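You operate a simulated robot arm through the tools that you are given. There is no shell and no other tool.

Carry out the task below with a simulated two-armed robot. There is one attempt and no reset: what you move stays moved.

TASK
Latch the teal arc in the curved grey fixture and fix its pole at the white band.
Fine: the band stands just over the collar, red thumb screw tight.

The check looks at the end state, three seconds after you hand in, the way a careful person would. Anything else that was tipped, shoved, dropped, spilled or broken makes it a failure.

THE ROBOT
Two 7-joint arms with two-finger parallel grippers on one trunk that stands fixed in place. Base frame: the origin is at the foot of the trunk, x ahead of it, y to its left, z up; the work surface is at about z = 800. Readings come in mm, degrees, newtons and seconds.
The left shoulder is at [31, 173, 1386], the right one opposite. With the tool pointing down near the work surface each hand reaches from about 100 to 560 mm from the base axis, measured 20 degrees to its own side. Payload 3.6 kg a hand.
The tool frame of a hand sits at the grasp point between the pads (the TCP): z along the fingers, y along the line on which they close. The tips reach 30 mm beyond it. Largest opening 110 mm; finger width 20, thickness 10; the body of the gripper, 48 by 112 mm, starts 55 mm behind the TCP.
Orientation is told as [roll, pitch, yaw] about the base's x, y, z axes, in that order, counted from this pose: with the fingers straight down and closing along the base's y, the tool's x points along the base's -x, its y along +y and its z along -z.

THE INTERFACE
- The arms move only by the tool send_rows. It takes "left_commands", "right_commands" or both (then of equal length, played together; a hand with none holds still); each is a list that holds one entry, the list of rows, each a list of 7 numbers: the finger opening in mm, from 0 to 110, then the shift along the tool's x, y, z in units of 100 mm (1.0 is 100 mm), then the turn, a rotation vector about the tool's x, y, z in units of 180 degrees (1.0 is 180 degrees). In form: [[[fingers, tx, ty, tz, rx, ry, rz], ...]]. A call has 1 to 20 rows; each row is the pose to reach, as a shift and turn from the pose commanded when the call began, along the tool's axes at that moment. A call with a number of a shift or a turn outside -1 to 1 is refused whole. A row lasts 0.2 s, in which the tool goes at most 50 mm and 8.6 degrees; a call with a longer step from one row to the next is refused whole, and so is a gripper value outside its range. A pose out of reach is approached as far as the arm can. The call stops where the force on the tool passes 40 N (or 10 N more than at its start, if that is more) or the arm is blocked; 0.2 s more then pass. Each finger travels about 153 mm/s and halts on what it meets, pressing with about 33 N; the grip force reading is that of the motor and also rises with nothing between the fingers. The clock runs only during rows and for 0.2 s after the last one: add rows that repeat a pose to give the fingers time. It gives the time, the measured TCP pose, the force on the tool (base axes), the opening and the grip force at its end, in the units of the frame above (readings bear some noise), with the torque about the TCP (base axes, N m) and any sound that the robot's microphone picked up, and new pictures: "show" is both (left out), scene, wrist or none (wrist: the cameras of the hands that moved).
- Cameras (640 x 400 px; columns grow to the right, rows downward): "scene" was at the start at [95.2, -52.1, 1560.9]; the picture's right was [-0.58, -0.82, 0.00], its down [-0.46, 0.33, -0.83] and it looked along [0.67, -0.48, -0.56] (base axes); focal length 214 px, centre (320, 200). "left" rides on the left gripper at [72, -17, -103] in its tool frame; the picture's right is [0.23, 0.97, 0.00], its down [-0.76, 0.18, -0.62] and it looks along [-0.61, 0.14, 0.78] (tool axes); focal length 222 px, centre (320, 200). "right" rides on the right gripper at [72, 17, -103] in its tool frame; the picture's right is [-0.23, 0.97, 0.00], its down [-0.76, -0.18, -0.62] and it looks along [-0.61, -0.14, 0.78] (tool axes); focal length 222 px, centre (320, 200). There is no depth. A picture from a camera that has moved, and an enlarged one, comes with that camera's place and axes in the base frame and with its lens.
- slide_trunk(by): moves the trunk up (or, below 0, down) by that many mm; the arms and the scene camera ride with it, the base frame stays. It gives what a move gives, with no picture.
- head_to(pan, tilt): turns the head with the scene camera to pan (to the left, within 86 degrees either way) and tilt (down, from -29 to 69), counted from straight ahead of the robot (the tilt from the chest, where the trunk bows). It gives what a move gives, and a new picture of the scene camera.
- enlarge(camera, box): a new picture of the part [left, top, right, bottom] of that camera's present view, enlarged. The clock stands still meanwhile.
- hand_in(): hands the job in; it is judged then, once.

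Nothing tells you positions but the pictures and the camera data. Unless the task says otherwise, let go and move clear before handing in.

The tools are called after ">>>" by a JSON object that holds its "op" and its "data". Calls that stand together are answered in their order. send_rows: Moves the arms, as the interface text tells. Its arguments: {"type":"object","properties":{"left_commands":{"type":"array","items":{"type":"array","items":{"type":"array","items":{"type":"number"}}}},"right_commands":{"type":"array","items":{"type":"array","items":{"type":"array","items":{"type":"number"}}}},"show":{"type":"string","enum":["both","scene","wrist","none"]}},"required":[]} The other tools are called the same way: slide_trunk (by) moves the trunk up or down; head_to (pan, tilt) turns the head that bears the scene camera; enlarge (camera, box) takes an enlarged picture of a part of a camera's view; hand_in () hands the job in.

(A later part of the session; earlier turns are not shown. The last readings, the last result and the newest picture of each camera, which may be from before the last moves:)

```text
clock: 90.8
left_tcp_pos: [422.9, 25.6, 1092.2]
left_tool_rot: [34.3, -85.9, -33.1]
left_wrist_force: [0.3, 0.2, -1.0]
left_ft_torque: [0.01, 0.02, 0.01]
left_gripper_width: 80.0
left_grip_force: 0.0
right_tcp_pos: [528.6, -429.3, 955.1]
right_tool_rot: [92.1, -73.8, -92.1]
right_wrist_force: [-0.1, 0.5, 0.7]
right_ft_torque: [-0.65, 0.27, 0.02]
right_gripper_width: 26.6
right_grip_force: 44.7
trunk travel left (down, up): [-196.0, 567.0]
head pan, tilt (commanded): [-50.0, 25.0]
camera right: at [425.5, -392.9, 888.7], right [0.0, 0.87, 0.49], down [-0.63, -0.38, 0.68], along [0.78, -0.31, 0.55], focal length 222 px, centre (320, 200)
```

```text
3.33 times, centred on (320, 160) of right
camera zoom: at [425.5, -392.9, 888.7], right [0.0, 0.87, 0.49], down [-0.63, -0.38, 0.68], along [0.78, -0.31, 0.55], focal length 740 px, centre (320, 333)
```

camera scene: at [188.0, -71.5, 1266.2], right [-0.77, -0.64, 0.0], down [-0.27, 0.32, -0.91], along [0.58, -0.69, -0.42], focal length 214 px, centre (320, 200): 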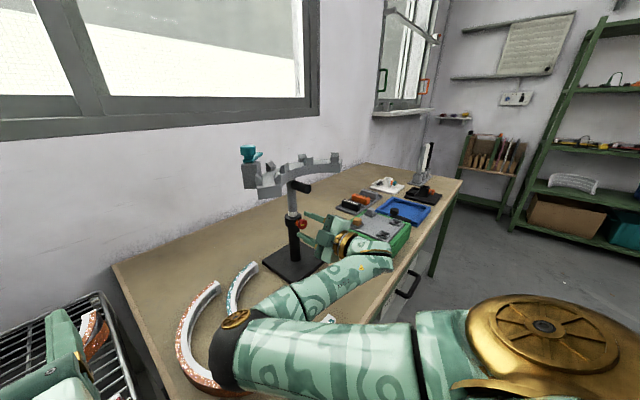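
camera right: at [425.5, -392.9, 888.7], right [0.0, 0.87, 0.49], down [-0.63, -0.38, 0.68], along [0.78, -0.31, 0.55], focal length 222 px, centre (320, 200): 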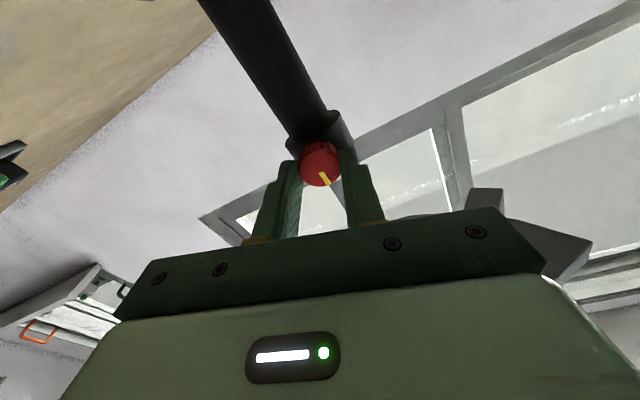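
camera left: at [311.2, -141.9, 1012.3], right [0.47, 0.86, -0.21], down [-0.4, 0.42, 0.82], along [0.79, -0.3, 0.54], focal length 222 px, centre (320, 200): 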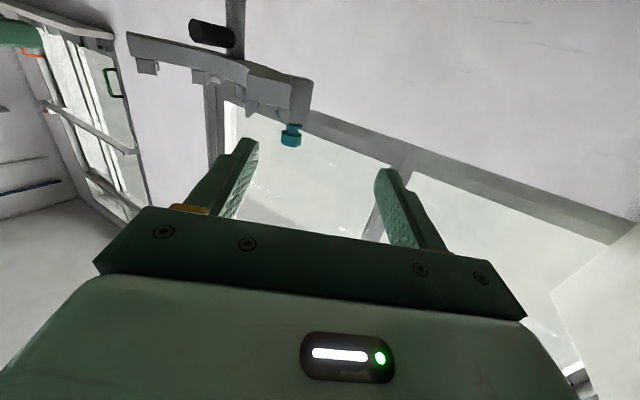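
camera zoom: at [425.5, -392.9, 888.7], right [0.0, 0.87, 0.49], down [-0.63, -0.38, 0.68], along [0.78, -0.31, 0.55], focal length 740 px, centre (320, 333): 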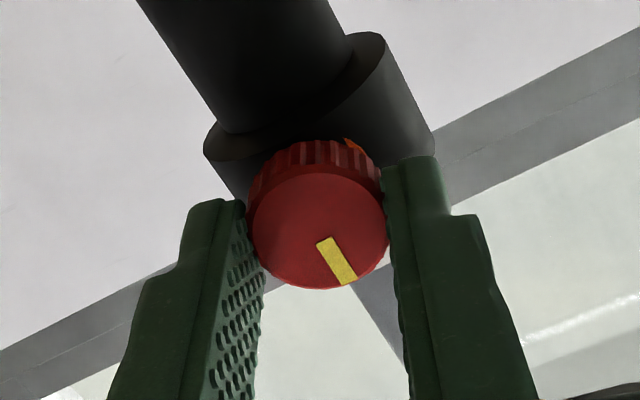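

Torque reached 0.65 N·m and the knob began slipping in the fingers, so it is near its stop. I'll regrip once more and press further to make sure it is fully tight.

>>> {"op": "send_rows", "data": {"right_commands": [[[34, 0, 0, 0, 0, 0, 0], [44, 0, 0, 0, 0, 0, 0], [44, 0, 0, 0, 0, 0, -0.04], [44, 0, 0, 0, 0, 0, -0.08], [44, 0, 0, 0, 0, 0, -0.12], [44, 0, 0, 0, 0, 0, -0.16], [44, 0, 0, 0, 0, 0, -0.16], [16, 0, 0, 0, 0, 0, -0.16], [16, 0, 0, 0, 0, 0, -0.16], [16, 0, 0, 0, 0, 0, -0.16], [16, 0, 0, 0, 0, 0, -0.16]]], "show": "wrist"}}

>>> {"op": "enlarge", "data": {"camera": "right", "box": [240, 100, 400, 220]}}

```text
clock: 93.2
left_tcp_pos: [423.3, 26.1, 1092.2]
left_tool_rot: [34.4, -85.9, -33.1]
left_wrist_force: [0.3, -0.6, 0.8]
left_ft_torque: [0.03, -0.01, -0.01]
left_gripper_width: 79.8
left_grip_force: 0.1
right_tcp_pos: [529.4, -431.4, 954.3]
right_tool_rot: [-92.6, -77.4, 92.5]
right_wrist_force: [-0.6, 2.4, -1.8]
right_ft_torque: [0.04, -0.03, 0.13]
right_gripper_width: 26.5
right_grip_force: 44.7
trunk travel left (down, up): [-196.0, 567.0]
head pan, tilt (commanded): [-50.0, 25.0]
camera right: at [425.6, -428.5, 878.7], right [0.0, 1.0, 0.01], down [-0.63, -0.01, 0.78], along [0.78, -0.01, 0.63], focal length 222 px, centre (320, 200)
```

right: 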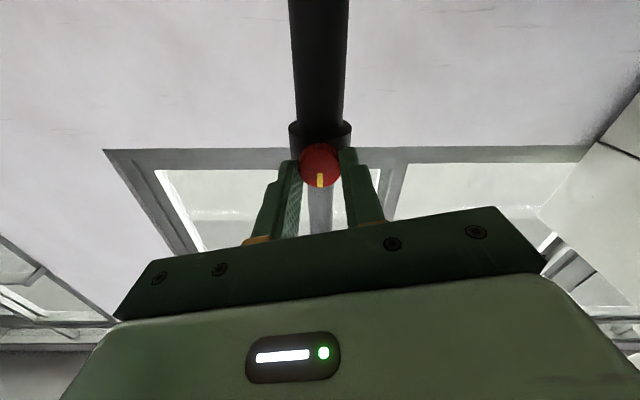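

```text
3.33 times, centred on (320, 160) of right
camera zoom: at [425.6, -428.5, 878.7], right [0.0, 1.0, 0.01], down [-0.63, -0.01, 0.78], along [0.78, -0.01, 0.63], focal length 740 px, centre (320, 333)
```

zoom: 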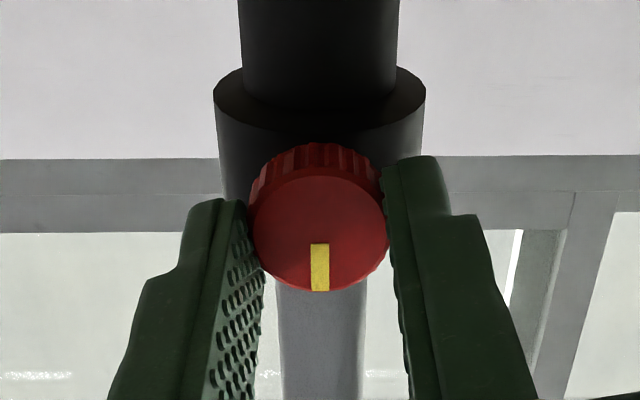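

The mark is now exactly upright, the same as at the start when the screw was tight. One more firm clockwise turn to confirm it won't go further.

>>> {"op": "send_rows", "data": {"right_commands": [[[16, 0, 0, 0, 0, 0, 0.03], [16, 0, 0, 0, 0, 0, 0.06], [16, 0, 0, 0, 0, 0, 0.09], [16, 0, 0, 0, 0, 0, 0.12]]], "show": "none"}}

>>> {"op": "enlarge", "data": {"camera": "right", "box": [240, 100, 400, 220]}}

>>> {"op": "enlarge", "data": {"camera": "scene", "box": [282, 195, 322, 225]}}

```text
clock: 94.2
left_tcp_pos: [422.3, 25.8, 1092.2]
left_tool_rot: [34.4, -85.9, -33.2]
left_wrist_force: [0.7, -0.3, 0.2]
left_ft_torque: [0.01, 0.0, 0.0]
left_gripper_width: 80.1
left_grip_force: 0.0
right_tcp_pos: [529.3, -429.8, 954.6]
right_tool_rot: [93.9, -80.9, -94.0]
right_wrist_force: [0.7, 0.5, 1.3]
right_ft_torque: [-0.4, -0.01, 0.0]
right_gripper_width: 26.4
right_grip_force: 44.7
trunk travel left (down, up): [-196.0, 567.0]
head pan, tilt (commanded): [-50.0, 25.0]
```

```text
3.33 times, centred on (320, 160) of right
camera zoom: at [425.6, -401.2, 884.5], right [0.0, 0.93, 0.38], down [-0.63, -0.29, 0.72], along [0.78, -0.24, 0.59], focal length 740 px, centre (320, 333)
```

zoom: 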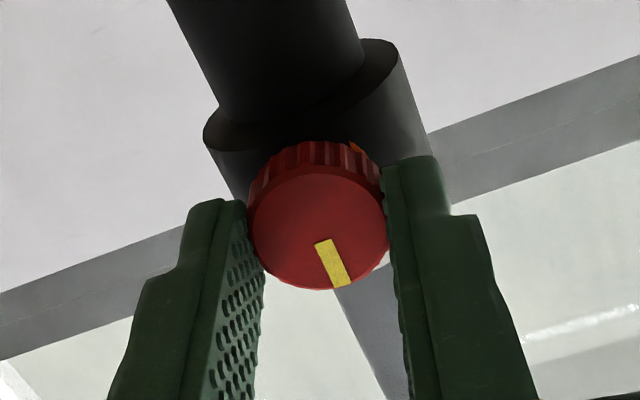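

```text
13.33 times, centred on (302, 210) of scene
camera zoom: at [188.2, -71.5, 1266.2], right [-0.77, -0.64, 0.0], down [-0.27, 0.32, -0.91], along [0.58, -0.69, -0.42], focal length 2860 px, centre (560, 67)
```

zoom: 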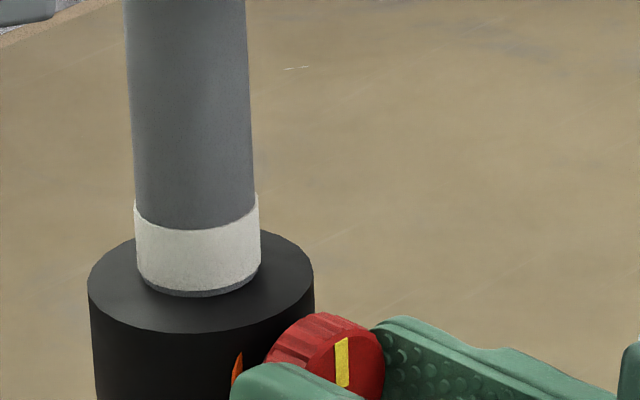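

The screw is tight at its stop and the band stands about 1.5 mm over the collar. I'll release the knob and withdraw the right hand straight back.

>>> {"op": "send_rows", "data": {"right_commands": [[[34, 0, 0, 0, 0, 0, 0], [46, 0, 0, 0, 0, 0, 0], [50, 0, 0, 0, 0, 0, -0.03], [50, 0, 0, -0.1, 0, 0, -0.05], [50, 0, 0, -0.25, 0, 0, -0.05], [50, 0, 0, -0.4, 0, 0, -0.05], [50, 0, 0, -0.55, 0, 0, -0.05], [50, 0, 0, -0.7, 0, 0, -0.05], [50, 0, 0, -0.85, 0, 0, -0.05], [50, 0, 0, -1.0, 0, 0, -0.05], [50, 0, 0, -1.0, 0, 0, -0.05]]]}}

>>> {"op": "enlarge", "data": {"camera": "scene", "box": [225, 130, 355, 240]}}

>>> {"op": "enlarge", "data": {"camera": "scene", "box": [282, 195, 322, 225]}}

```text
clock: 96.6
left_tcp_pos: [423.2, 25.7, 1091.8]
left_tool_rot: [34.6, -85.9, -33.2]
left_wrist_force: [-0.5, 0.0, -0.2]
left_ft_torque: [-0.05, 0.0, 0.0]
left_gripper_width: 80.1
left_grip_force: 0.1
right_tcp_pos: [428.5, -429.7, 954.9]
right_tool_rot: [-177.1, -89.4, 177.0]
right_wrist_force: [-0.3, 0.4, -0.3]
right_ft_torque: [-0.01, 0.0, 0.0]
right_gripper_width: 50.3
right_grip_force: 0.1
trunk travel left (down, up): [-196.0, 567.0]
head pan, tilt (commanded): [-50.0, 25.0]
camera scene: at [188.1, -71.5, 1266.2], right [-0.77, -0.64, 0.0], down [-0.27, 0.32, -0.91], along [0.58, -0.69, -0.42], focal length 214 px, centre (320, 200)
camera right: at [325.7, -412.0, 880.1], right [0.0, 0.97, 0.23], down [-0.63, -0.18, 0.76], along [0.78, -0.14, 0.62], focal length 222 px, centre (320, 200)
```

scene: 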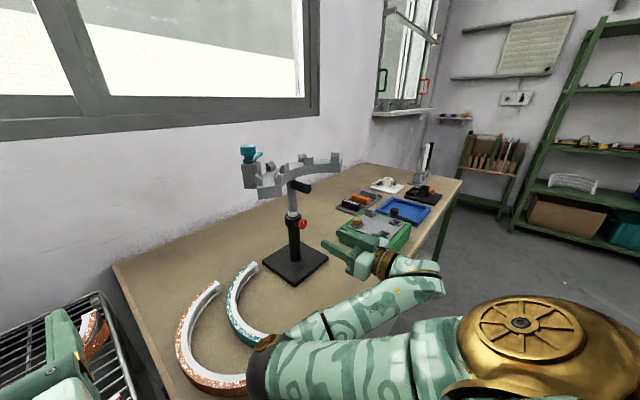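
right: 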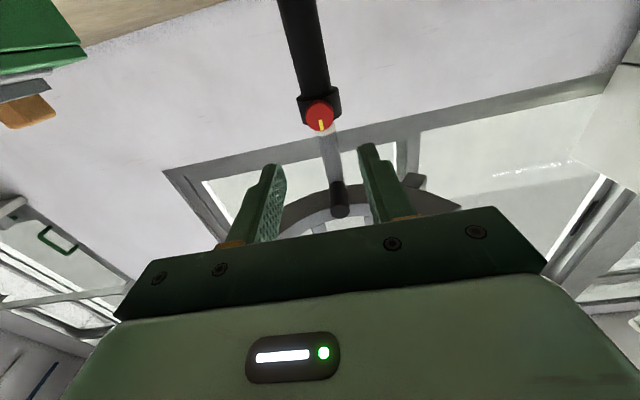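

```text
3.64 times, centred on (290, 185) of scene
camera zoom: at [188.1, -71.5, 1266.2], right [-0.77, -0.64, 0.0], down [-0.27, 0.32, -0.91], along [0.58, -0.69, -0.42], focal length 780 px, centre (429, 254)
```

zoom: 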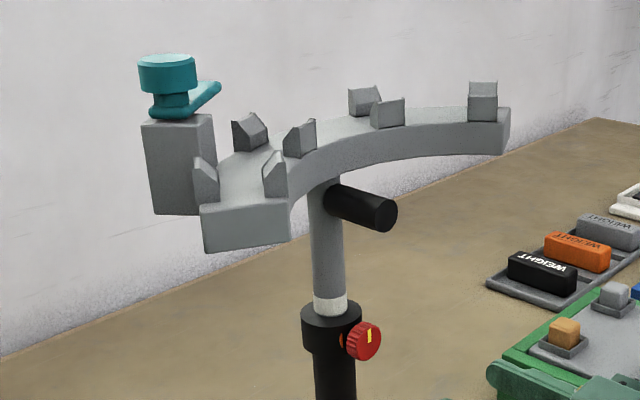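

```text
13.33 times, centred on (302, 210) of scene
camera zoom: at [188.1, -71.5, 1266.2], right [-0.77, -0.64, 0.0], down [-0.27, 0.32, -0.91], along [0.58, -0.69, -0.42], focal length 2860 px, centre (560, 67)
```

zoom: 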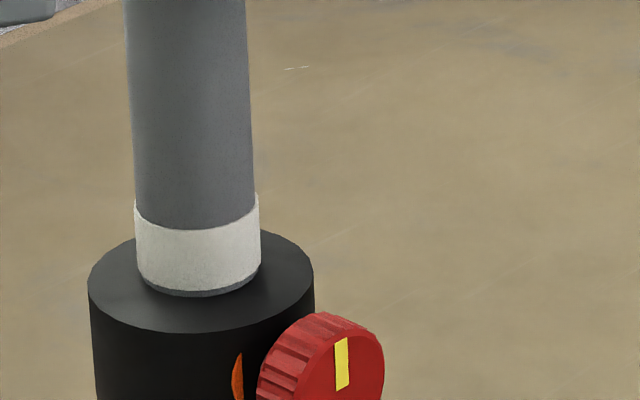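

The pole is set: band just over the collar, screw tight, mark upright. Next is the teal arc. I'll pull the right hand back and raise the trunk for better clearance with tools pointing down.

>>> {"op": "send_rows", "data": {"right_commands": [[[60, -0.1, -0.1, -0.1, 0, 0, 0], [60, -0.2, -0.2, -0.2, 0, 0, 0], [60, -0.3, -0.3, -0.3, 0, 0, 0], [60, -0.4, -0.4, -0.4, 0, 0, 0], [60, -0.5, -0.5, -0.5, 0, 0, 0], [60, -0.6, -0.6, -0.5, 0, 0, 0]]], "show": "none"}}

>>> {"op": "slide_trunk", "data": {"by": 120}}

>>> {"op": "head_to", "data": {"pan": -50, "tilt": 35}}

```text
clock: 97.9
left_tcp_pos: [463.5, 36.0, 1098.8]
left_tool_rot: [84.1, -85.1, -74.6]
left_wrist_force: [-3.8, 0.4, 4.1]
left_ft_torque: [0.0, 0.4, -0.08]
left_gripper_width: 79.9
left_grip_force: 0.1
right_tcp_pos: [391.7, -543.6, 994.0]
right_tool_rot: [47.9, -87.9, -59.1]
right_wrist_force: [-0.9, -1.6, 0.1]
right_ft_torque: [0.04, -0.08, 0.22]
right_gripper_width: 59.9
right_grip_force: 0.2
right hand out of reach, approached as far as the arm can: row 5, 6
trunk travel left (down, up): [-196.0, 567.0]
head pan, tilt (commanded): [-50.0, 25.0]
stopped in row 6 (left hand): the arm was blocked; the commanded pose is now the measured one
```

```text
clock: 98.3
left_tcp_pos: [527.9, -21.9, 1086.7]
left_tool_rot: [80.9, -75.6, -74.9]
left_wrist_force: [2.8, 1.1, -0.5]
left_ft_torque: [-0.04, -0.08, 0.02]
left_gripper_width: 79.9
left_grip_force: 0.1
right_tcp_pos: [161.9, -678.8, 993.9]
right_tool_rot: [-14.7, -84.8, -14.9]
right_wrist_force: [-9.4, 5.5, 5.2]
right_ft_torque: [0.13, 0.27, -0.1]
right_gripper_width: 59.9
right_grip_force: 0.1
trunk travel left (down, up): [-198.0, 566.0]
head pan, tilt (commanded): [-50.0, 25.0]
stopped: the arm was blocked; the commanded pose is now the measured one
```

```text
clock: 99.0
left_tcp_pos: [418.5, -123.1, 1098.7]
left_tool_rot: [92.9, -80.6, -90.4]
left_wrist_force: [-1.0, 2.5, -0.4]
left_ft_torque: [-0.01, 0.0, -0.19]
left_gripper_width: 80.0
left_grip_force: 0.1
right_tcp_pos: [237.9, -701.2, 969.2]
right_tool_rot: [62.0, -85.3, -83.3]
right_wrist_force: [0.4, 2.7, 0.7]
right_ft_torque: [0.04, 0.09, -0.28]
right_gripper_width: 60.1
right_grip_force: 0.1
trunk travel left (down, up): [-198.0, 566.0]
head pan, tilt (commanded): [-50.0, 35.0]
camera scene: at [167.3, -137.7, 1254.8], right [-0.79, -0.61, -0.04], down [-0.33, 0.48, -0.81], along [0.51, -0.63, -0.59], focal length 214 px, centre (320, 200)
```

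scene: 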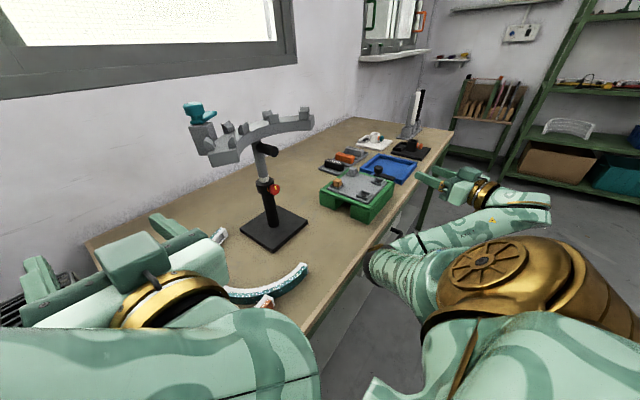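

Something is wrong: the right elbow seems to have been caught, probably on the table edge, and the whole trunk is twisted, moving both hands. I'll stop pushing and read the state without new commands.

>>> {"op": "enlarge", "data": {"camera": "scene", "box": [0, 0, 640, 400]}}

>>> {"op": "enlarge", "data": {"camera": "right", "box": [0, 0, 640, 400]}}

>>> {"op": "enlarge", "data": {"camera": "left", "box": [0, 0, 640, 400]}}

```text
1.00 times, centred on (320, 200) of scene (not enlarged: the box is as wide or as high as the picture)
camera zoom: at [167.3, -137.7, 1254.8], right [-0.79, -0.61, -0.04], down [-0.33, 0.48, -0.81], along [0.51, -0.63, -0.59], focal length 214 px, centre (320, 200)
```

zoom: 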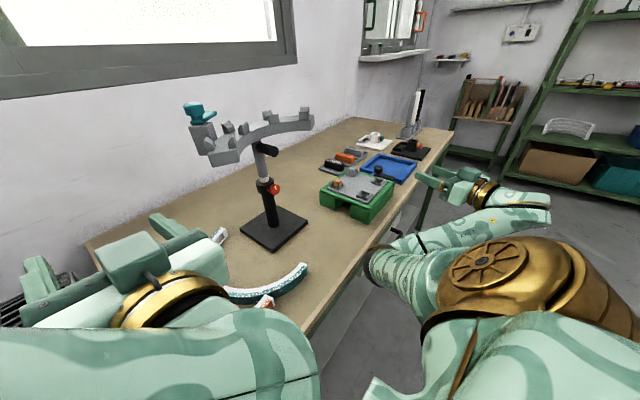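

```text
1.00 times, centred on (320, 200) of right (not enlarged: the box is as wide or as high as the picture)
camera zoom: at [145.9, -641.1, 901.5], right [0.35, 0.89, 0.3], down [-0.64, 0.0, 0.77], along [0.68, -0.46, 0.56], focal length 222 px, centre (320, 200)
```

zoom: 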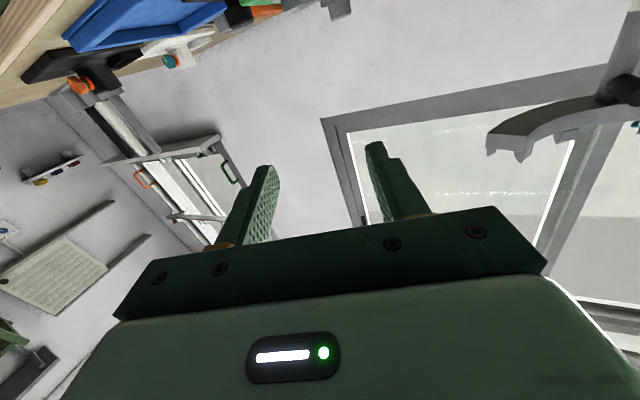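

```text
1.00 times, centred on (320, 200) of left (not enlarged: the box is as wide or as high as the picture)
camera zoom: at [316.1, -132.0, 1023.8], right [-0.04, 1.0, -0.07], down [-0.63, 0.02, 0.78], along [0.77, 0.07, 0.63], focal length 222 px, centre (320, 200)
```

zoom: 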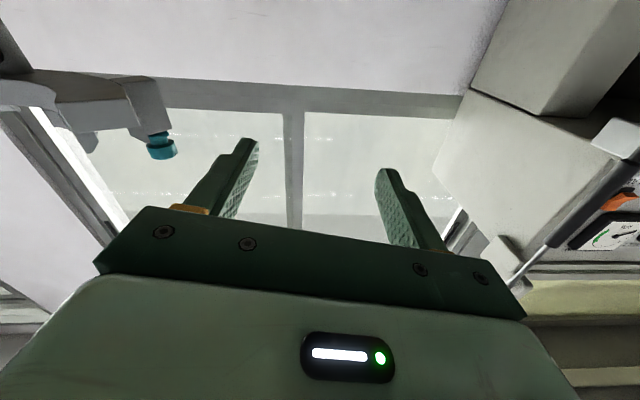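

>>> {"op": "send_rows", "data": {"right_commands": [[[60, 0, 0, 0, 0, 0, 0]]], "show": "scene"}}

```text
clock: 99.4
left_tcp_pos: [424.3, 51.9, 1108.6]
left_tool_rot: [116.7, -86.4, -98.9]
left_wrist_force: [1.5, -0.7, -2.5]
left_ft_torque: [0.13, -0.18, -0.01]
left_gripper_width: 80.3
left_grip_force: 0.1
right_tcp_pos: [256.1, -586.1, 993.8]
right_tool_rot: [16.4, -87.2, -35.6]
right_wrist_force: [-2.1, -2.4, -1.1]
right_ft_torque: [-0.04, -0.09, 0.28]
right_gripper_width: 60.1
right_grip_force: 0.1
trunk travel left (down, up): [-198.0, 566.0]
head pan, tilt (commanded): [-50.0, 35.0]
stopped in row 1 (right hand): the arm was blocked; the commanded pose is now the measured one
camera scene: at [195.5, -55.3, 1250.2], right [-0.79, -0.61, 0.01], down [-0.36, 0.45, -0.82], along [0.5, -0.65, -0.57], focal length 214 px, centre (320, 200)
```

scene: 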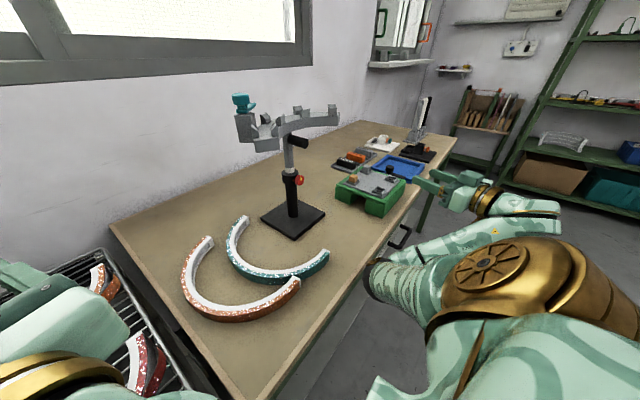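

The trunk is swinging back toward normal and the bench items look undisturbed. I'll hold still a moment to let it settle.

>>> {"op": "send_rows", "data": {"left_commands": [[[80, 0, 0, 0, 0, 0, 0], [80, 0, 0, 0, 0, 0, 0], [80, 0, 0, 0, 0, 0, 0], [80, 0, 0, 0, 0, 0, 0]]], "show": "scene"}}

```text
clock: 100.4
left_tcp_pos: [424.2, -1.3, 1091.1]
left_tool_rot: [87.2, -83.4, -76.0]
left_wrist_force: [0.0, 0.4, 0.4]
left_ft_torque: [0.01, 0.0, -0.01]
left_gripper_width: 80.1
left_grip_force: 0.1
right_tcp_pos: [259.5, -617.6, 990.9]
right_tool_rot: [16.5, -86.9, -36.1]
right_wrist_force: [0.4, 0.1, -0.9]
right_ft_torque: [0.01, -0.01, 0.01]
right_gripper_width: 60.0
right_grip_force: 0.1
trunk travel left (down, up): [-198.0, 566.0]
head pan, tilt (commanded): [-50.0, 35.0]
camera scene: at [183.9, -66.8, 1252.1], right [-0.78, -0.63, 0.0], down [-0.36, 0.44, -0.82], along [0.52, -0.64, -0.57], focal length 214 px, centre (320, 200)
```

scene: 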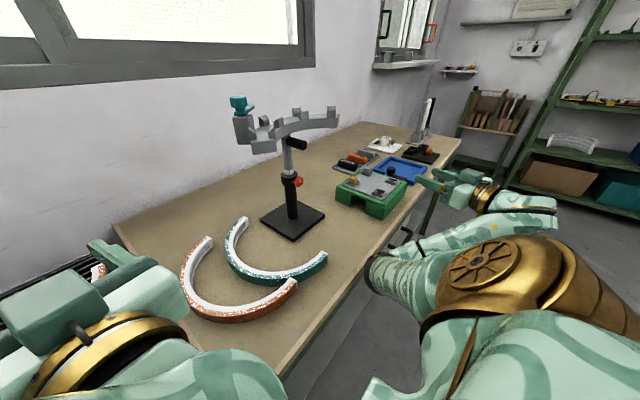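

It has settled; fixture, arcs and other items look in place. I'll raise the right hand slowly to bring its elbow up off the table edge.

>>> {"op": "send_rows", "data": {"right_commands": [[[60, -0.1, 0, 0, 0, 0, 0], [60, -0.2, 0, 0, 0, 0, 0], [60, -0.3, 0, 0, 0, 0, 0], [60, -0.4, 0, 0, 0, 0, 0], [60, -0.5, 0, 0, 0, 0, 0], [60, -0.6, 0, 0, 0, 0, 0]]], "show": "scene"}}

```text
clock: 101.8
left_tcp_pos: [421.5, -1.8, 1093.4]
left_tool_rot: [89.5, -83.6, -77.8]
left_wrist_force: [0.2, -0.1, -0.3]
left_ft_torque: [-0.01, 0.01, 0.01]
left_gripper_width: 79.9
left_grip_force: 0.0
right_tcp_pos: [262.7, -621.9, 1050.6]
right_tool_rot: [18.8, -87.1, -38.2]
right_wrist_force: [-0.5, -0.4, 0.7]
right_ft_torque: [0.01, 0.01, -0.05]
right_gripper_width: 59.8
right_grip_force: 0.0
right hand out of reach, approached as far as the arm can: row 2, 3, 4, 5, 6
trunk travel left (down, up): [-198.0, 566.0]
head pan, tilt (commanded): [-50.0, 35.0]
camera scene: at [184.3, -69.1, 1252.7], right [-0.77, -0.64, 0.0], down [-0.36, 0.44, -0.82], along [0.53, -0.63, -0.57], focal length 214 px, centre (320, 200)
```

scene: 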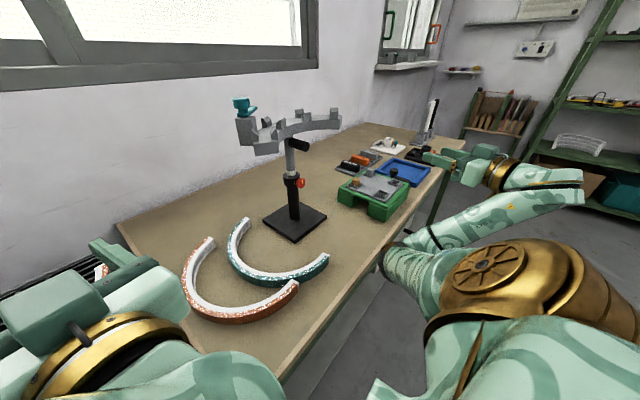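

>>> {"op": "slide_trunk", "data": {"by": 60}}

>>> {"op": "send_rows", "data": {"right_commands": [[[60, 0, 0, 0, 0, 0, 0]]], "show": "scene"}}

```text
clock: 102.8
left_tcp_pos: [422.9, -2.8, 1153.8]
left_tool_rot: [89.0, -83.6, -77.4]
left_wrist_force: [0.7, 0.8, 0.3]
left_ft_torque: [0.0, 0.0, 0.03]
left_gripper_width: 79.8
left_grip_force: 0.1
right_tcp_pos: [263.8, -621.6, 1110.3]
right_tool_rot: [18.3, -86.9, -37.6]
right_wrist_force: [-0.4, 0.0, -0.3]
right_ft_torque: [0.0, -0.02, 0.04]
right_gripper_width: 60.1
right_grip_force: 0.1
trunk travel left (down, up): [-258.0, 506.0]
head pan, tilt (commanded): [-50.0, 35.0]
```

```text
clock: 103.2
left_tcp_pos: [423.1, -2.2, 1153.6]
left_tool_rot: [89.4, -83.6, -77.7]
left_wrist_force: [0.0, 0.0, -1.0]
left_ft_torque: [0.01, 0.0, 0.0]
left_gripper_width: 79.7
left_grip_force: 0.1
right_tcp_pos: [263.8, -621.0, 1110.2]
right_tool_rot: [19.0, -87.0, -38.3]
right_wrist_force: [-0.1, -0.6, -0.3]
right_ft_torque: [-0.05, 0.02, 0.01]
right_gripper_width: 59.7
right_grip_force: 0.1
trunk travel left (down, up): [-258.0, 506.0]
head pan, tilt (commanded): [-50.0, 35.0]
camera scene: at [153.1, -69.8, 1314.9], right [-0.78, -0.63, 0.0], down [-0.36, 0.44, -0.82], along [0.52, -0.64, -0.57], focal length 214 px, centre (320, 200)
```

scene: 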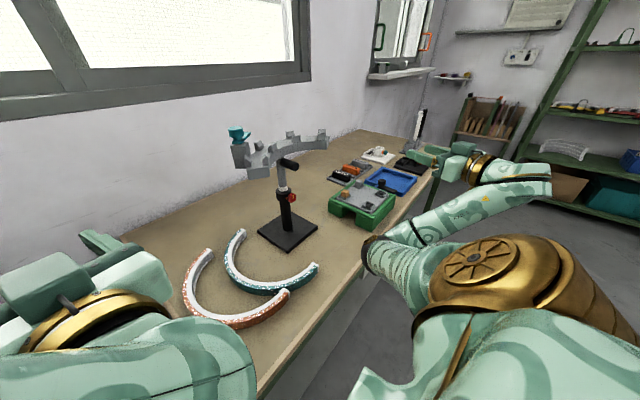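

The trunk moves freely again. I'll check the stand and items for any disturbance.

>>> {"op": "enlarge", "data": {"camera": "scene", "box": [215, 110, 345, 260]}}

>>> {"op": "enlarge", "data": {"camera": "scene", "box": [265, 170, 315, 210]}}

>>> {"op": "enlarge", "data": {"camera": "scene", "box": [310, 90, 450, 230]}}

```text
2.67 times, centred on (280, 185) of scene
camera zoom: at [153.1, -69.8, 1314.9], right [-0.78, -0.63, 0.0], down [-0.36, 0.44, -0.82], along [0.52, -0.64, -0.57], focal length 572 px, centre (427, 240)
```

zoom: 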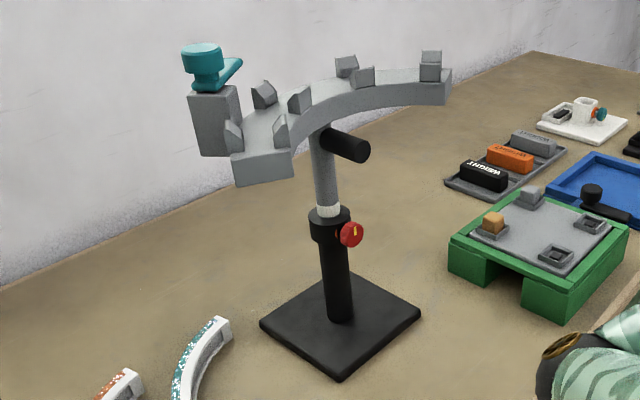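

```text
10.00 times, centred on (290, 190) of scene
camera zoom: at [153.1, -69.8, 1314.9], right [-0.78, -0.63, 0.0], down [-0.36, 0.44, -0.82], along [0.52, -0.64, -0.57], focal length 2145 px, centre (620, 300)
```

zoom: 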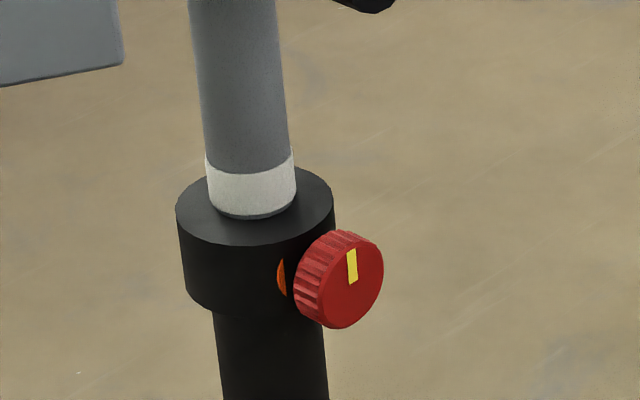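

```text
2.86 times, centred on (380, 160) of scene
camera zoom: at [153.1, -69.8, 1314.9], right [-0.78, -0.63, 0.0], down [-0.36, 0.44, -0.82], along [0.52, -0.64, -0.57], focal length 613 px, centre (149, 314)
```

zoom: 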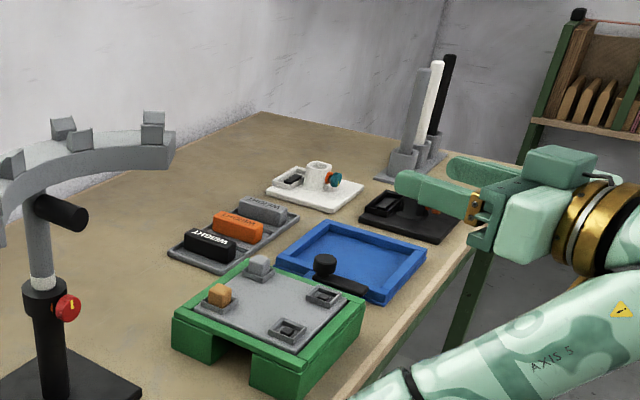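

Everything is in place: band and screw are unchanged. Now I'll turn the right hand to point down, here in free space.

>>> {"op": "send_rows", "data": {"right_commands": [[[60, -0.05, 0, 0, 0, 0.04, 0], [60, -0.1, 0, 0, 0, 0.08, 0], [60, -0.15, 0, 0, 0, 0.12, 0], [60, -0.2, 0, 0, 0, 0.16, 0], [60, -0.25, 0, 0, 0, 0.2, 0], [60, -0.3, 0, 0, 0, 0.24, 0]]], "show": "scene"}}

```text
clock: 104.6
left_tcp_pos: [422.2, -1.8, 1153.2]
left_tool_rot: [89.3, -83.6, -77.7]
left_wrist_force: [-0.3, 0.7, 0.1]
left_ft_torque: [-0.03, 0.0, -0.04]
left_gripper_width: 80.1
left_grip_force: 0.1
right_tcp_pos: [297.1, -649.3, 1111.9]
right_tool_rot: [1.3, -43.9, -20.4]
right_wrist_force: [0.0, -0.1, -0.8]
right_ft_torque: [0.02, 0.02, 0.01]
right_gripper_width: 59.9
right_grip_force: 0.0
right hand out of reach, approached as far as the arm can: row 4, 5, 6
trunk travel left (down, up): [-258.0, 506.0]
head pan, tilt (commanded): [-50.0, 35.0]
camera scene: at [153.3, -69.8, 1314.8], right [-0.77, -0.63, 0.0], down [-0.36, 0.44, -0.82], along [0.52, -0.64, -0.57], focal length 214 px, centre (320, 200)
```

scene: 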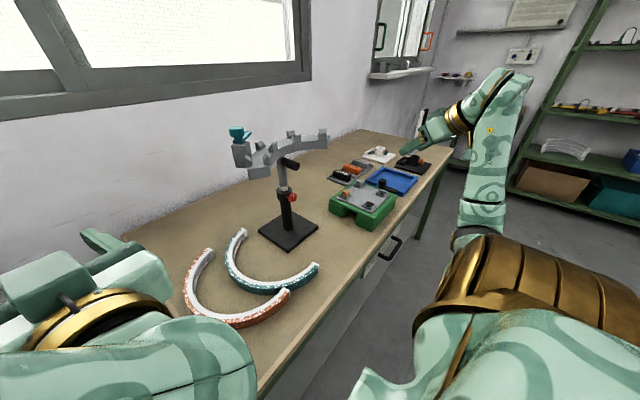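

>>> {"op": "send_rows", "data": {"right_commands": [[[60, 0, 0, 0, 0, 0.04, 0], [60, 0, 0, 0, 0, 0.08, 0], [60, 0, 0, 0, 0, 0.12, 0], [60, 0, 0, 0, 0, 0.16, 0], [60, 0, 0, 0, 0, 0.2, 0], [60, 0, 0, 0, 0, 0.24, 0]]], "show": "scene"}}

```text
clock: 106.0
left_tcp_pos: [423.3, -1.5, 1153.7]
left_tool_rot: [89.1, -83.6, -77.5]
left_wrist_force: [0.5, 0.3, 0.4]
left_ft_torque: [0.01, -0.01, 0.0]
left_gripper_width: 79.9
left_grip_force: 0.0
right_tcp_pos: [343.1, -731.0, 1070.7]
right_tool_rot: [0.9, -2.5, -19.7]
right_wrist_force: [0.7, 0.0, -0.1]
right_ft_torque: [0.0, -0.02, -0.02]
right_gripper_width: 60.1
right_grip_force: 0.1
right hand out of reach, approached as far as the arm can: row 1, 2, 3, 4, 5, 6
trunk travel left (down, up): [-258.0, 506.0]
head pan, tilt (commanded): [-50.0, 35.0]
camera scene: at [153.7, -69.4, 1314.7], right [-0.78, -0.63, 0.0], down [-0.36, 0.44, -0.82], along [0.52, -0.64, -0.57], focal length 214 px, centre (320, 200)
```

scene: 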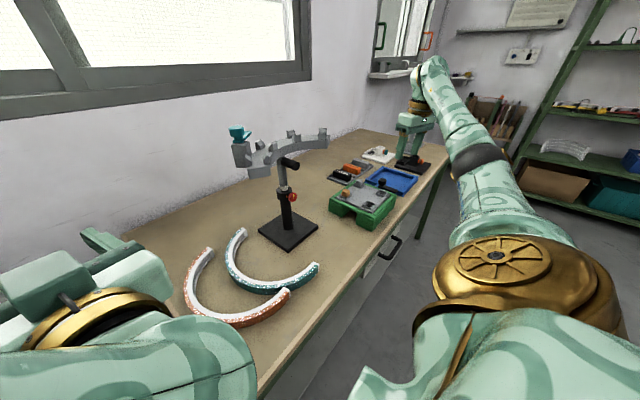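

The right hand now points down with its elbow out to the right, which is a good posture. I'll bring it up and over toward the fixture to test its reach and turning range there before picking anything.

>>> {"op": "send_rows", "data": {"right_commands": [[[60, 0, 0.1, -0.2, 0, 0, 0], [60, 0, 0.25, -0.4, 0, 0, 0], [60, 0, 0.4, -0.6, 0, 0, 0], [60, 0, 0.55, -0.8, 0, 0, 0], [60, 0, 0.7, -1.0, 0, 0, 0], [60, 0, 0.85, -1.0, 0, 0, 0], [60, 0, 1.0, -1.0, 0, 0, 0]]], "show": "none"}}

>>> {"op": "send_rows", "data": {"right_commands": [[[60, -0.1, 0.15, -0.1, 0, 0, 0], [60, -0.2, 0.3, -0.2, 0, 0, 0], [60, -0.3, 0.45, -0.3, 0, 0, 0], [60, -0.4, 0.6, -0.4, 0, 0, 0], [60, -0.5, 0.75, -0.5, 0, 0, 0], [60, -0.6, 0.9, -0.6, 0, 0, 0]]], "show": "scene"}}

```text
clock: 107.6
left_tcp_pos: [423.0, -1.5, 1153.1]
left_tool_rot: [89.3, -83.5, -77.7]
left_wrist_force: [0.0, 0.7, 0.5]
left_ft_torque: [0.02, 0.0, 0.03]
left_gripper_width: 80.0
left_grip_force: 0.0
right_tcp_pos: [374.9, -725.2, 1131.2]
right_tool_rot: [1.0, -0.9, -19.4]
right_wrist_force: [-0.1, -0.2, -0.9]
right_ft_torque: [0.01, 0.01, 0.01]
right_gripper_width: 59.8
right_grip_force: 0.1
right hand out of reach, approached as far as the arm can: row 1, 2, 3, 4, 5, 6, 7
trunk travel left (down, up): [-258.0, 506.0]
head pan, tilt (commanded): [-50.0, 35.0]
```

```text
clock: 109.0
left_tcp_pos: [422.3, -2.8, 1152.8]
left_tool_rot: [89.6, -83.7, -77.8]
left_wrist_force: [-0.4, -0.1, 0.0]
left_ft_torque: [-0.01, 0.01, 0.0]
left_gripper_width: 80.0
left_grip_force: 0.1
right_tcp_pos: [451.2, -662.0, 1183.8]
right_tool_rot: [0.8, -0.8, -19.3]
right_wrist_force: [0.0, -0.4, 0.6]
right_ft_torque: [0.0, -0.01, 0.01]
right_gripper_width: 59.9
right_grip_force: 0.0
right hand out of reach, approached as far as the arm can: row 5, 6
trunk travel left (down, up): [-258.0, 506.0]
head pan, tilt (commanded): [-50.0, 35.0]
camera scene: at [152.9, -70.0, 1314.6], right [-0.77, -0.63, 0.0], down [-0.36, 0.44, -0.82], along [0.52, -0.64, -0.57], focal length 214 px, centre (320, 200)
```

scene: 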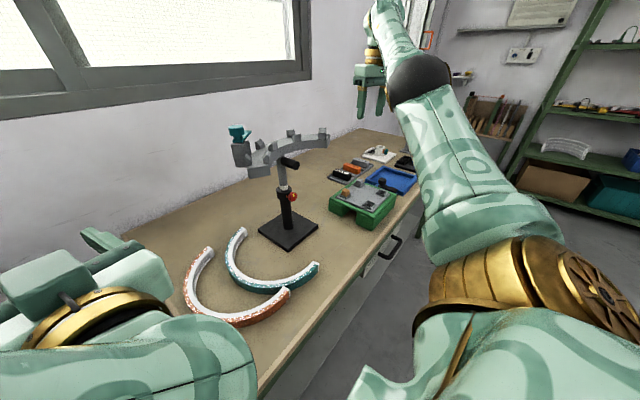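

>>> {"op": "send_rows", "data": {"right_commands": [[[60, 0, 0.17, -0.1, 0, 0, 0], [60, 0, 0.34, -0.2, 0, 0, 0], [60, 0, 0.51, -0.3, 0, 0, 0], [60, 0, 0.68, -0.4, 0, 0, 0], [60, 0, 0.85, -0.5, 0, 0, 0]]], "show": "none"}}

>>> {"op": "send_rows", "data": {"right_commands": [[[60, -0.02, 0.17, 0, 0, 0, 0], [60, -0.04, 0.34, 0, 0, 0, 0], [60, -0.05, 0.51, 0, 0, 0, 0], [60, -0.06, 0.68, 0, 0, 0, 0], [60, -0.07, 0.82, 0, 0, 0, 0]]], "show": "scene"}}

```text
clock: 110.2
left_tcp_pos: [424.3, -1.1, 1153.4]
left_tool_rot: [89.3, -83.6, -77.6]
left_wrist_force: [-0.1, -0.6, 0.1]
left_ft_torque: [0.03, 0.01, 0.0]
left_gripper_width: 80.1
left_grip_force: 0.1
right_tcp_pos: [474.7, -612.8, 1223.6]
right_tool_rot: [1.0, -0.9, -19.3]
right_wrist_force: [-0.1, 0.2, -0.4]
right_ft_torque: [-0.01, -0.04, 0.0]
right_gripper_width: 60.0
right_grip_force: 0.1
right hand out of reach, approached as far as the arm can: row 2, 3, 4, 5
trunk travel left (down, up): [-258.0, 506.0]
head pan, tilt (commanded): [-50.0, 35.0]
```

```text
clock: 111.4
left_tcp_pos: [423.7, -1.7, 1153.1]
left_tool_rot: [89.2, -83.7, -77.7]
left_wrist_force: [-0.1, -0.1, 0.9]
left_ft_torque: [-0.03, 0.03, -0.02]
left_gripper_width: 79.9
left_grip_force: 0.1
right_tcp_pos: [501.3, -577.8, 1232.3]
right_tool_rot: [0.9, -0.8, -19.1]
right_wrist_force: [-0.2, 0.2, 0.1]
right_ft_torque: [0.01, 0.01, 0.03]
right_gripper_width: 60.0
right_grip_force: 0.0
right hand out of reach, approached as far as the arm can: row 1, 2, 3, 4, 5
trunk travel left (down, up): [-258.0, 506.0]
head pan, tilt (commanded): [-50.0, 35.0]
camera scene: at [153.2, -69.5, 1314.5], right [-0.77, -0.63, 0.0], down [-0.36, 0.44, -0.82], along [0.52, -0.64, -0.57], focal length 214 px, centre (320, 200)
```

scene: 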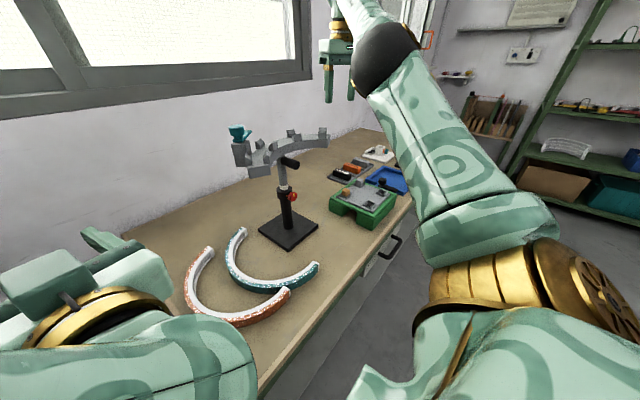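

>>> {"op": "send_rows", "data": {"right_commands": [[[60, 0.05, 0.17, 0.05, 0, 0, 0], [60, 0.08, 0.34, 0.1, 0, 0, 0], [60, 0.1, 0.51, 0.1, 0, 0, 0], [60, 0.12, 0.68, 0.1, 0, 0, 0], [60, 0.14, 0.85, 0.1, 0, 0, 0], [60, 0.14, 1.0, 0.1, 0, 0, 0]]], "show": "scene"}}

```text
clock: 112.8
left_tcp_pos: [426.4, 1.8, 1152.5]
left_tool_rot: [87.6, -83.7, -75.9]
left_wrist_force: [0.2, 0.3, -1.1]
left_ft_torque: [0.0, -0.01, -0.05]
left_gripper_width: 80.2
left_grip_force: 0.1
right_tcp_pos: [556.2, -498.7, 1230.7]
right_tool_rot: [0.9, -0.5, -19.4]
right_wrist_force: [0.4, 1.0, -0.1]
right_ft_torque: [-0.09, 0.06, -0.03]
right_gripper_width: 60.1
right_grip_force: 0.1
right hand out of reach, approached as far as the arm can: row 1, 2, 3, 4, 5, 6
trunk travel left (down, up): [-258.0, 506.0]
head pan, tilt (commanded): [-50.0, 35.0]
camera scene: at [156.3, -65.1, 1314.2], right [-0.77, -0.63, 0.0], down [-0.36, 0.44, -0.82], along [0.52, -0.64, -0.57], focal length 214 px, centre (320, 200)
```

scene: 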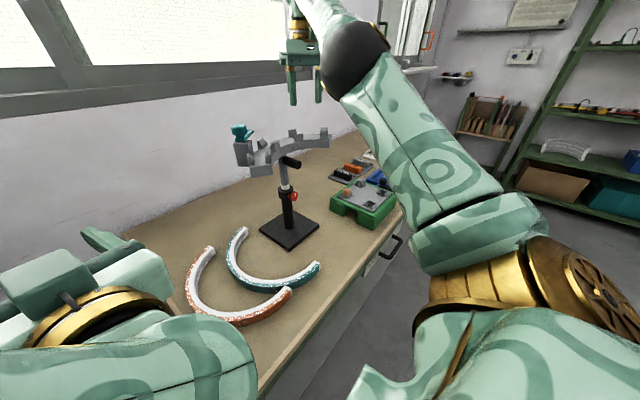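

>>> {"op": "send_rows", "data": {"right_commands": [[[60, 0.1, 0.2, 0.05, 0, 0, 0], [60, 0.2, 0.4, 0.1, 0, 0, 0], [60, 0.33, 0.61, 0.15, 0, 0, 0], [60, 0.33, 0.61, 0.15, 0, 0, 0.04], [60, 0.33, 0.61, 0.15, 0, 0, 0.08], [60, 0.33, 0.61, 0.15, 0, 0, 0.12], [60, 0.33, 0.61, 0.15, 0, 0, 0.16], [60, 0.33, 0.61, 0.15, 0, 0, 0.2], [60, 0.33, 0.61, 0.15, 0, 0, 0.24], [60, 0.33, 0.61, 0.15, 0, 0, 0.28]]]}}

```text
clock: 115.0
left_tcp_pos: [424.4, -4.0, 1153.0]
left_tool_rot: [88.8, -83.5, -77.1]
left_wrist_force: [0.0, -0.6, -0.4]
left_ft_torque: [0.0, 0.03, 0.02]
left_gripper_width: 80.1
left_grip_force: 0.1
right_tcp_pos: [595.5, -443.9, 1212.8]
right_tool_rot: [1.2, 0.4, -69.8]
right_wrist_force: [0.5, 0.5, -0.1]
right_ft_torque: [0.02, 0.07, 0.03]
right_gripper_width: 60.0
right_grip_force: 0.0
right hand out of reach, approached as far as the arm can: row 1, 2, 3, 4, 5, 6, 7, 8, 9, 10
trunk travel left (down, up): [-258.0, 506.0]
head pan, tilt (commanded): [-50.0, 35.0]
camera scene: at [154.7, -71.1, 1314.0], right [-0.77, -0.63, 0.0], down [-0.36, 0.44, -0.82], along [0.52, -0.63, -0.57], focal length 214 px, centre (320, 200)
camera right: at [584.6, -370.3, 1315.6], right [0.99, 0.12, 0.02], down [0.08, -0.78, 0.62], along [0.09, -0.61, -0.79], focal length 222 px, centre (320, 200)
```

scene: 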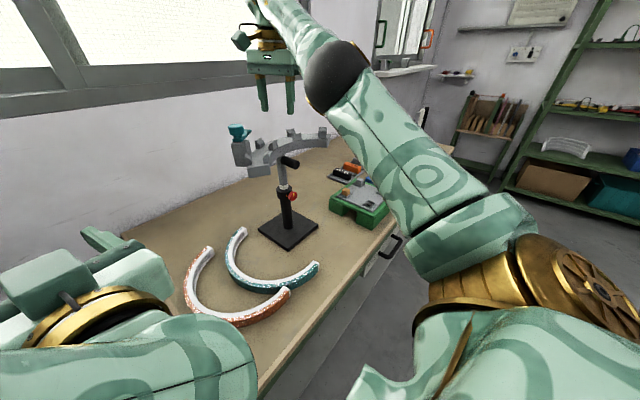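
right: 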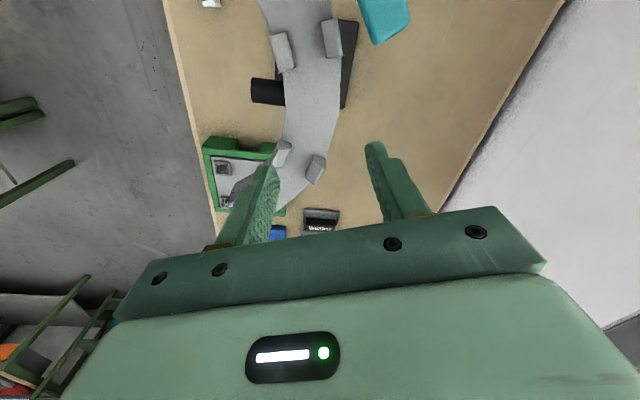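

The right hand reaches above the fixture with the turn it needs (yaw -70). This view from above is useful for measuring the posts and the lever.

>>> {"op": "enlarge", "data": {"camera": "right", "box": [230, 0, 430, 200]}}

```text
2.00 times, centred on (330, 100) of right
camera zoom: at [584.6, -370.3, 1315.6], right [0.99, 0.12, 0.02], down [0.08, -0.78, 0.62], along [0.09, -0.61, -0.79], focal length 444 px, centre (300, 400)
```

zoom: 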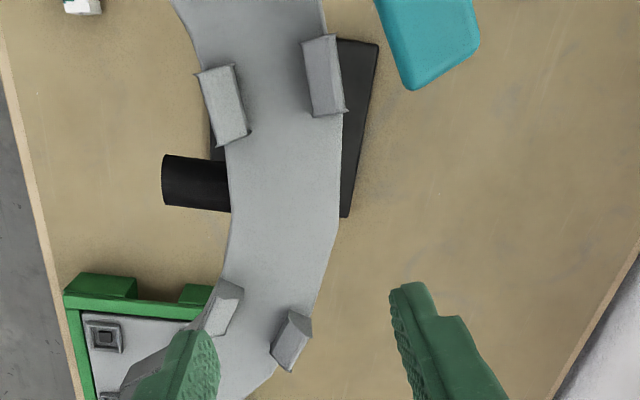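

>>> {"op": "send_rows", "data": {"right_commands": [[[60, 0, 0, -0.15, 0, 0, 0], [60, 0.1, 0.03, -0.3, 0, 0, 0], [60, 0.3, 0.1, -0.3, 0, 0, 0], [60, 0.5, 0.18, -0.3, 0, 0, 0], [60, 0.7, 0.25, -0.3, 0, 0, 0], [60, 0.9, 0.32, -0.3, 0, 0, 0], [60, 1.0, 0.35, -0.3, 0, 0, 0]]], "show": "wrist"}}

>>> {"op": "enlarge", "data": {"camera": "right", "box": [200, 0, 440, 200]}}

```text
clock: 116.6
left_tcp_pos: [423.4, -2.4, 1152.9]
left_tool_rot: [89.3, -83.6, -77.7]
left_wrist_force: [-0.3, -0.9, 0.3]
left_ft_torque: [-0.01, -0.03, -0.02]
left_gripper_width: 79.9
left_grip_force: 0.1
right_tcp_pos: [589.9, -417.0, 1237.4]
right_tool_rot: [1.2, 0.0, -69.5]
right_wrist_force: [-0.2, 0.8, 0.2]
right_ft_torque: [0.0, 0.01, 0.04]
right_gripper_width: 60.1
right_grip_force: 0.1
right hand out of reach, approached as far as the arm can: row 1, 2, 3, 4, 5, 6, 7
trunk travel left (down, up): [-258.0, 506.0]
head pan, tilt (commanded): [-50.0, 35.0]
camera right: at [578.0, -342.8, 1339.7], right [0.99, 0.13, 0.02], down [0.09, -0.78, 0.62], along [0.1, -0.61, -0.78], focal length 222 px, centre (320, 200)
```

right: 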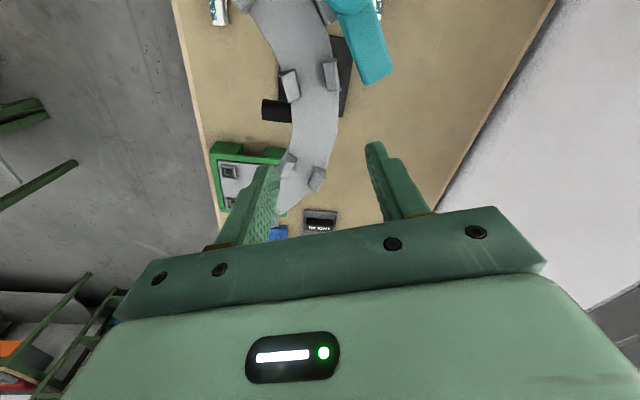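

```text
2.00 times, centred on (320, 100) of right
camera zoom: at [578.0, -342.8, 1339.7], right [0.99, 0.13, 0.02], down [0.09, -0.78, 0.62], along [0.1, -0.61, -0.78], focal length 444 px, centre (320, 400)
```

zoom: 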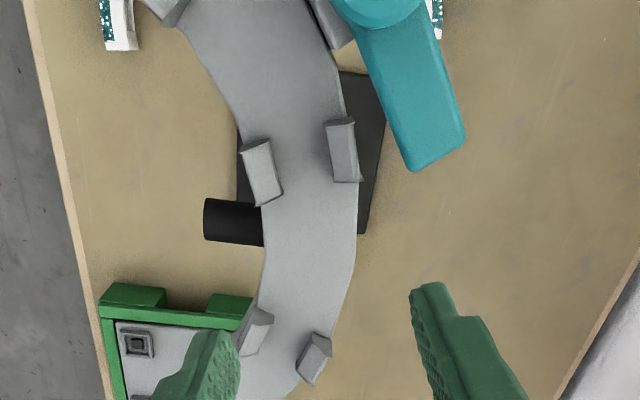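

Posts sit at about ±20° and ±52° around the fixture's centre (449, -431), radius about 139, so the gripper has to hold the arc near its middle. I'll test that the hand can turn to about -84° here.

>>> {"op": "send_rows", "data": {"right_commands": [[[60, 0, 0, 0, 0, 0, 0.04], [60, 0, 0, 0, 0, 0, 0.08], [60, 0, 0, 0, 0, 0, 0.1], [60, 0, 0, 0, 0, 0, 0.1]]], "show": "wrist"}}

>>> {"op": "enlarge", "data": {"camera": "right", "box": [200, 0, 440, 200]}}

```text
clock: 117.6
left_tcp_pos: [423.1, -2.2, 1152.8]
left_tool_rot: [89.3, -83.6, -77.6]
left_wrist_force: [-1.8, 0.5, 0.5]
left_ft_torque: [0.01, 0.0, 0.02]
left_gripper_width: 80.1
left_grip_force: 0.0
right_tcp_pos: [590.6, -414.8, 1237.2]
right_tool_rot: [1.3, 0.3, -83.9]
right_wrist_force: [0.8, 0.1, -0.1]
right_ft_torque: [0.0, 0.02, 0.02]
right_gripper_width: 60.1
right_grip_force: 0.0
right hand out of reach, approached as far as the arm can: row 1, 3, 4
trunk travel left (down, up): [-258.0, 506.0]
head pan, tilt (commanded): [-50.0, 35.0]
camera right: at [597.5, -340.3, 1340.3], right [0.99, -0.12, 0.02], down [-0.11, -0.78, 0.62], along [-0.06, -0.61, -0.79], focal length 222 px, centre (320, 200)
```

right: 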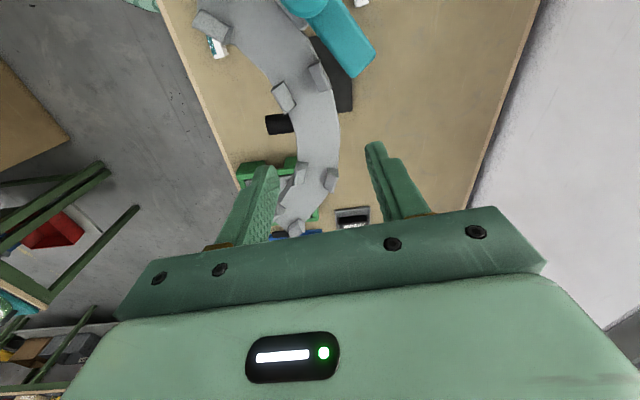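

```text
2.00 times, centred on (320, 100) of right
camera zoom: at [597.5, -340.3, 1340.3], right [0.99, -0.12, 0.02], down [-0.11, -0.78, 0.62], along [-0.06, -0.61, -0.79], focal length 444 px, centre (320, 400)
```

zoom: 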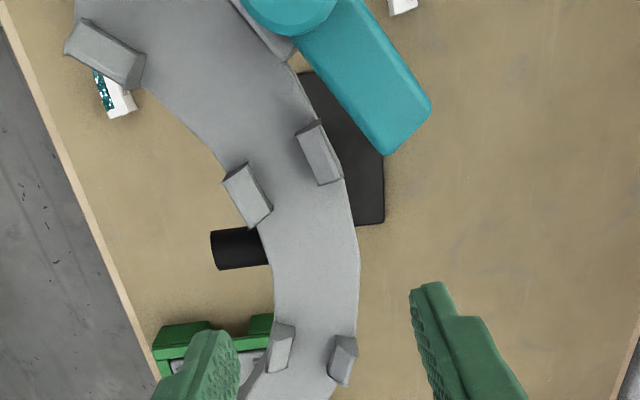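

The hand can turn to -84° here. I'll take a scene close-up to pin down the fixture's height and position by triangulation.

>>> {"op": "enlarge", "data": {"camera": "scene", "box": [220, 105, 340, 185]}}

>>> {"op": "enlarge", "data": {"camera": "scene", "box": [170, 210, 330, 330]}}

```text
5.00 times, centred on (280, 145) of scene
camera zoom: at [153.3, -69.2, 1314.4], right [-0.77, -0.63, 0.0], down [-0.36, 0.44, -0.82], along [0.52, -0.63, -0.57], focal length 1072 px, centre (520, 475)
```

zoom: 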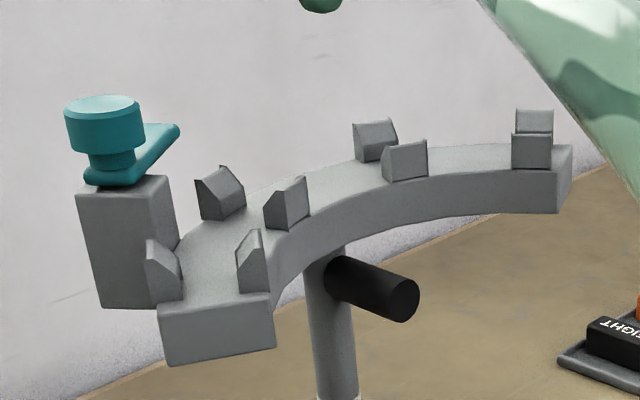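

```text
3.33 times, centred on (250, 270) of scene
camera zoom: at [153.3, -69.2, 1314.4], right [-0.77, -0.63, 0.0], down [-0.36, 0.44, -0.82], along [0.52, -0.63, -0.57], focal length 715 px, centre (553, -33)
```

zoom: 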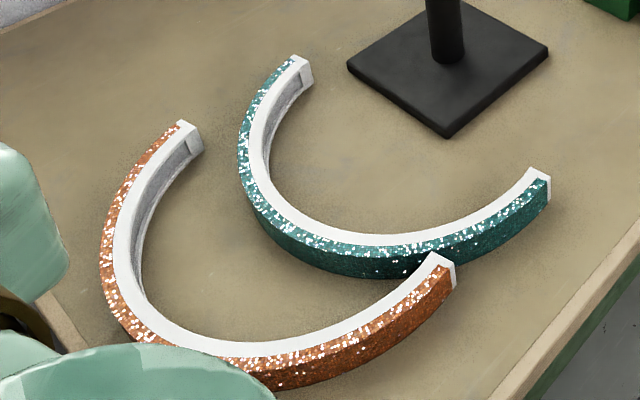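

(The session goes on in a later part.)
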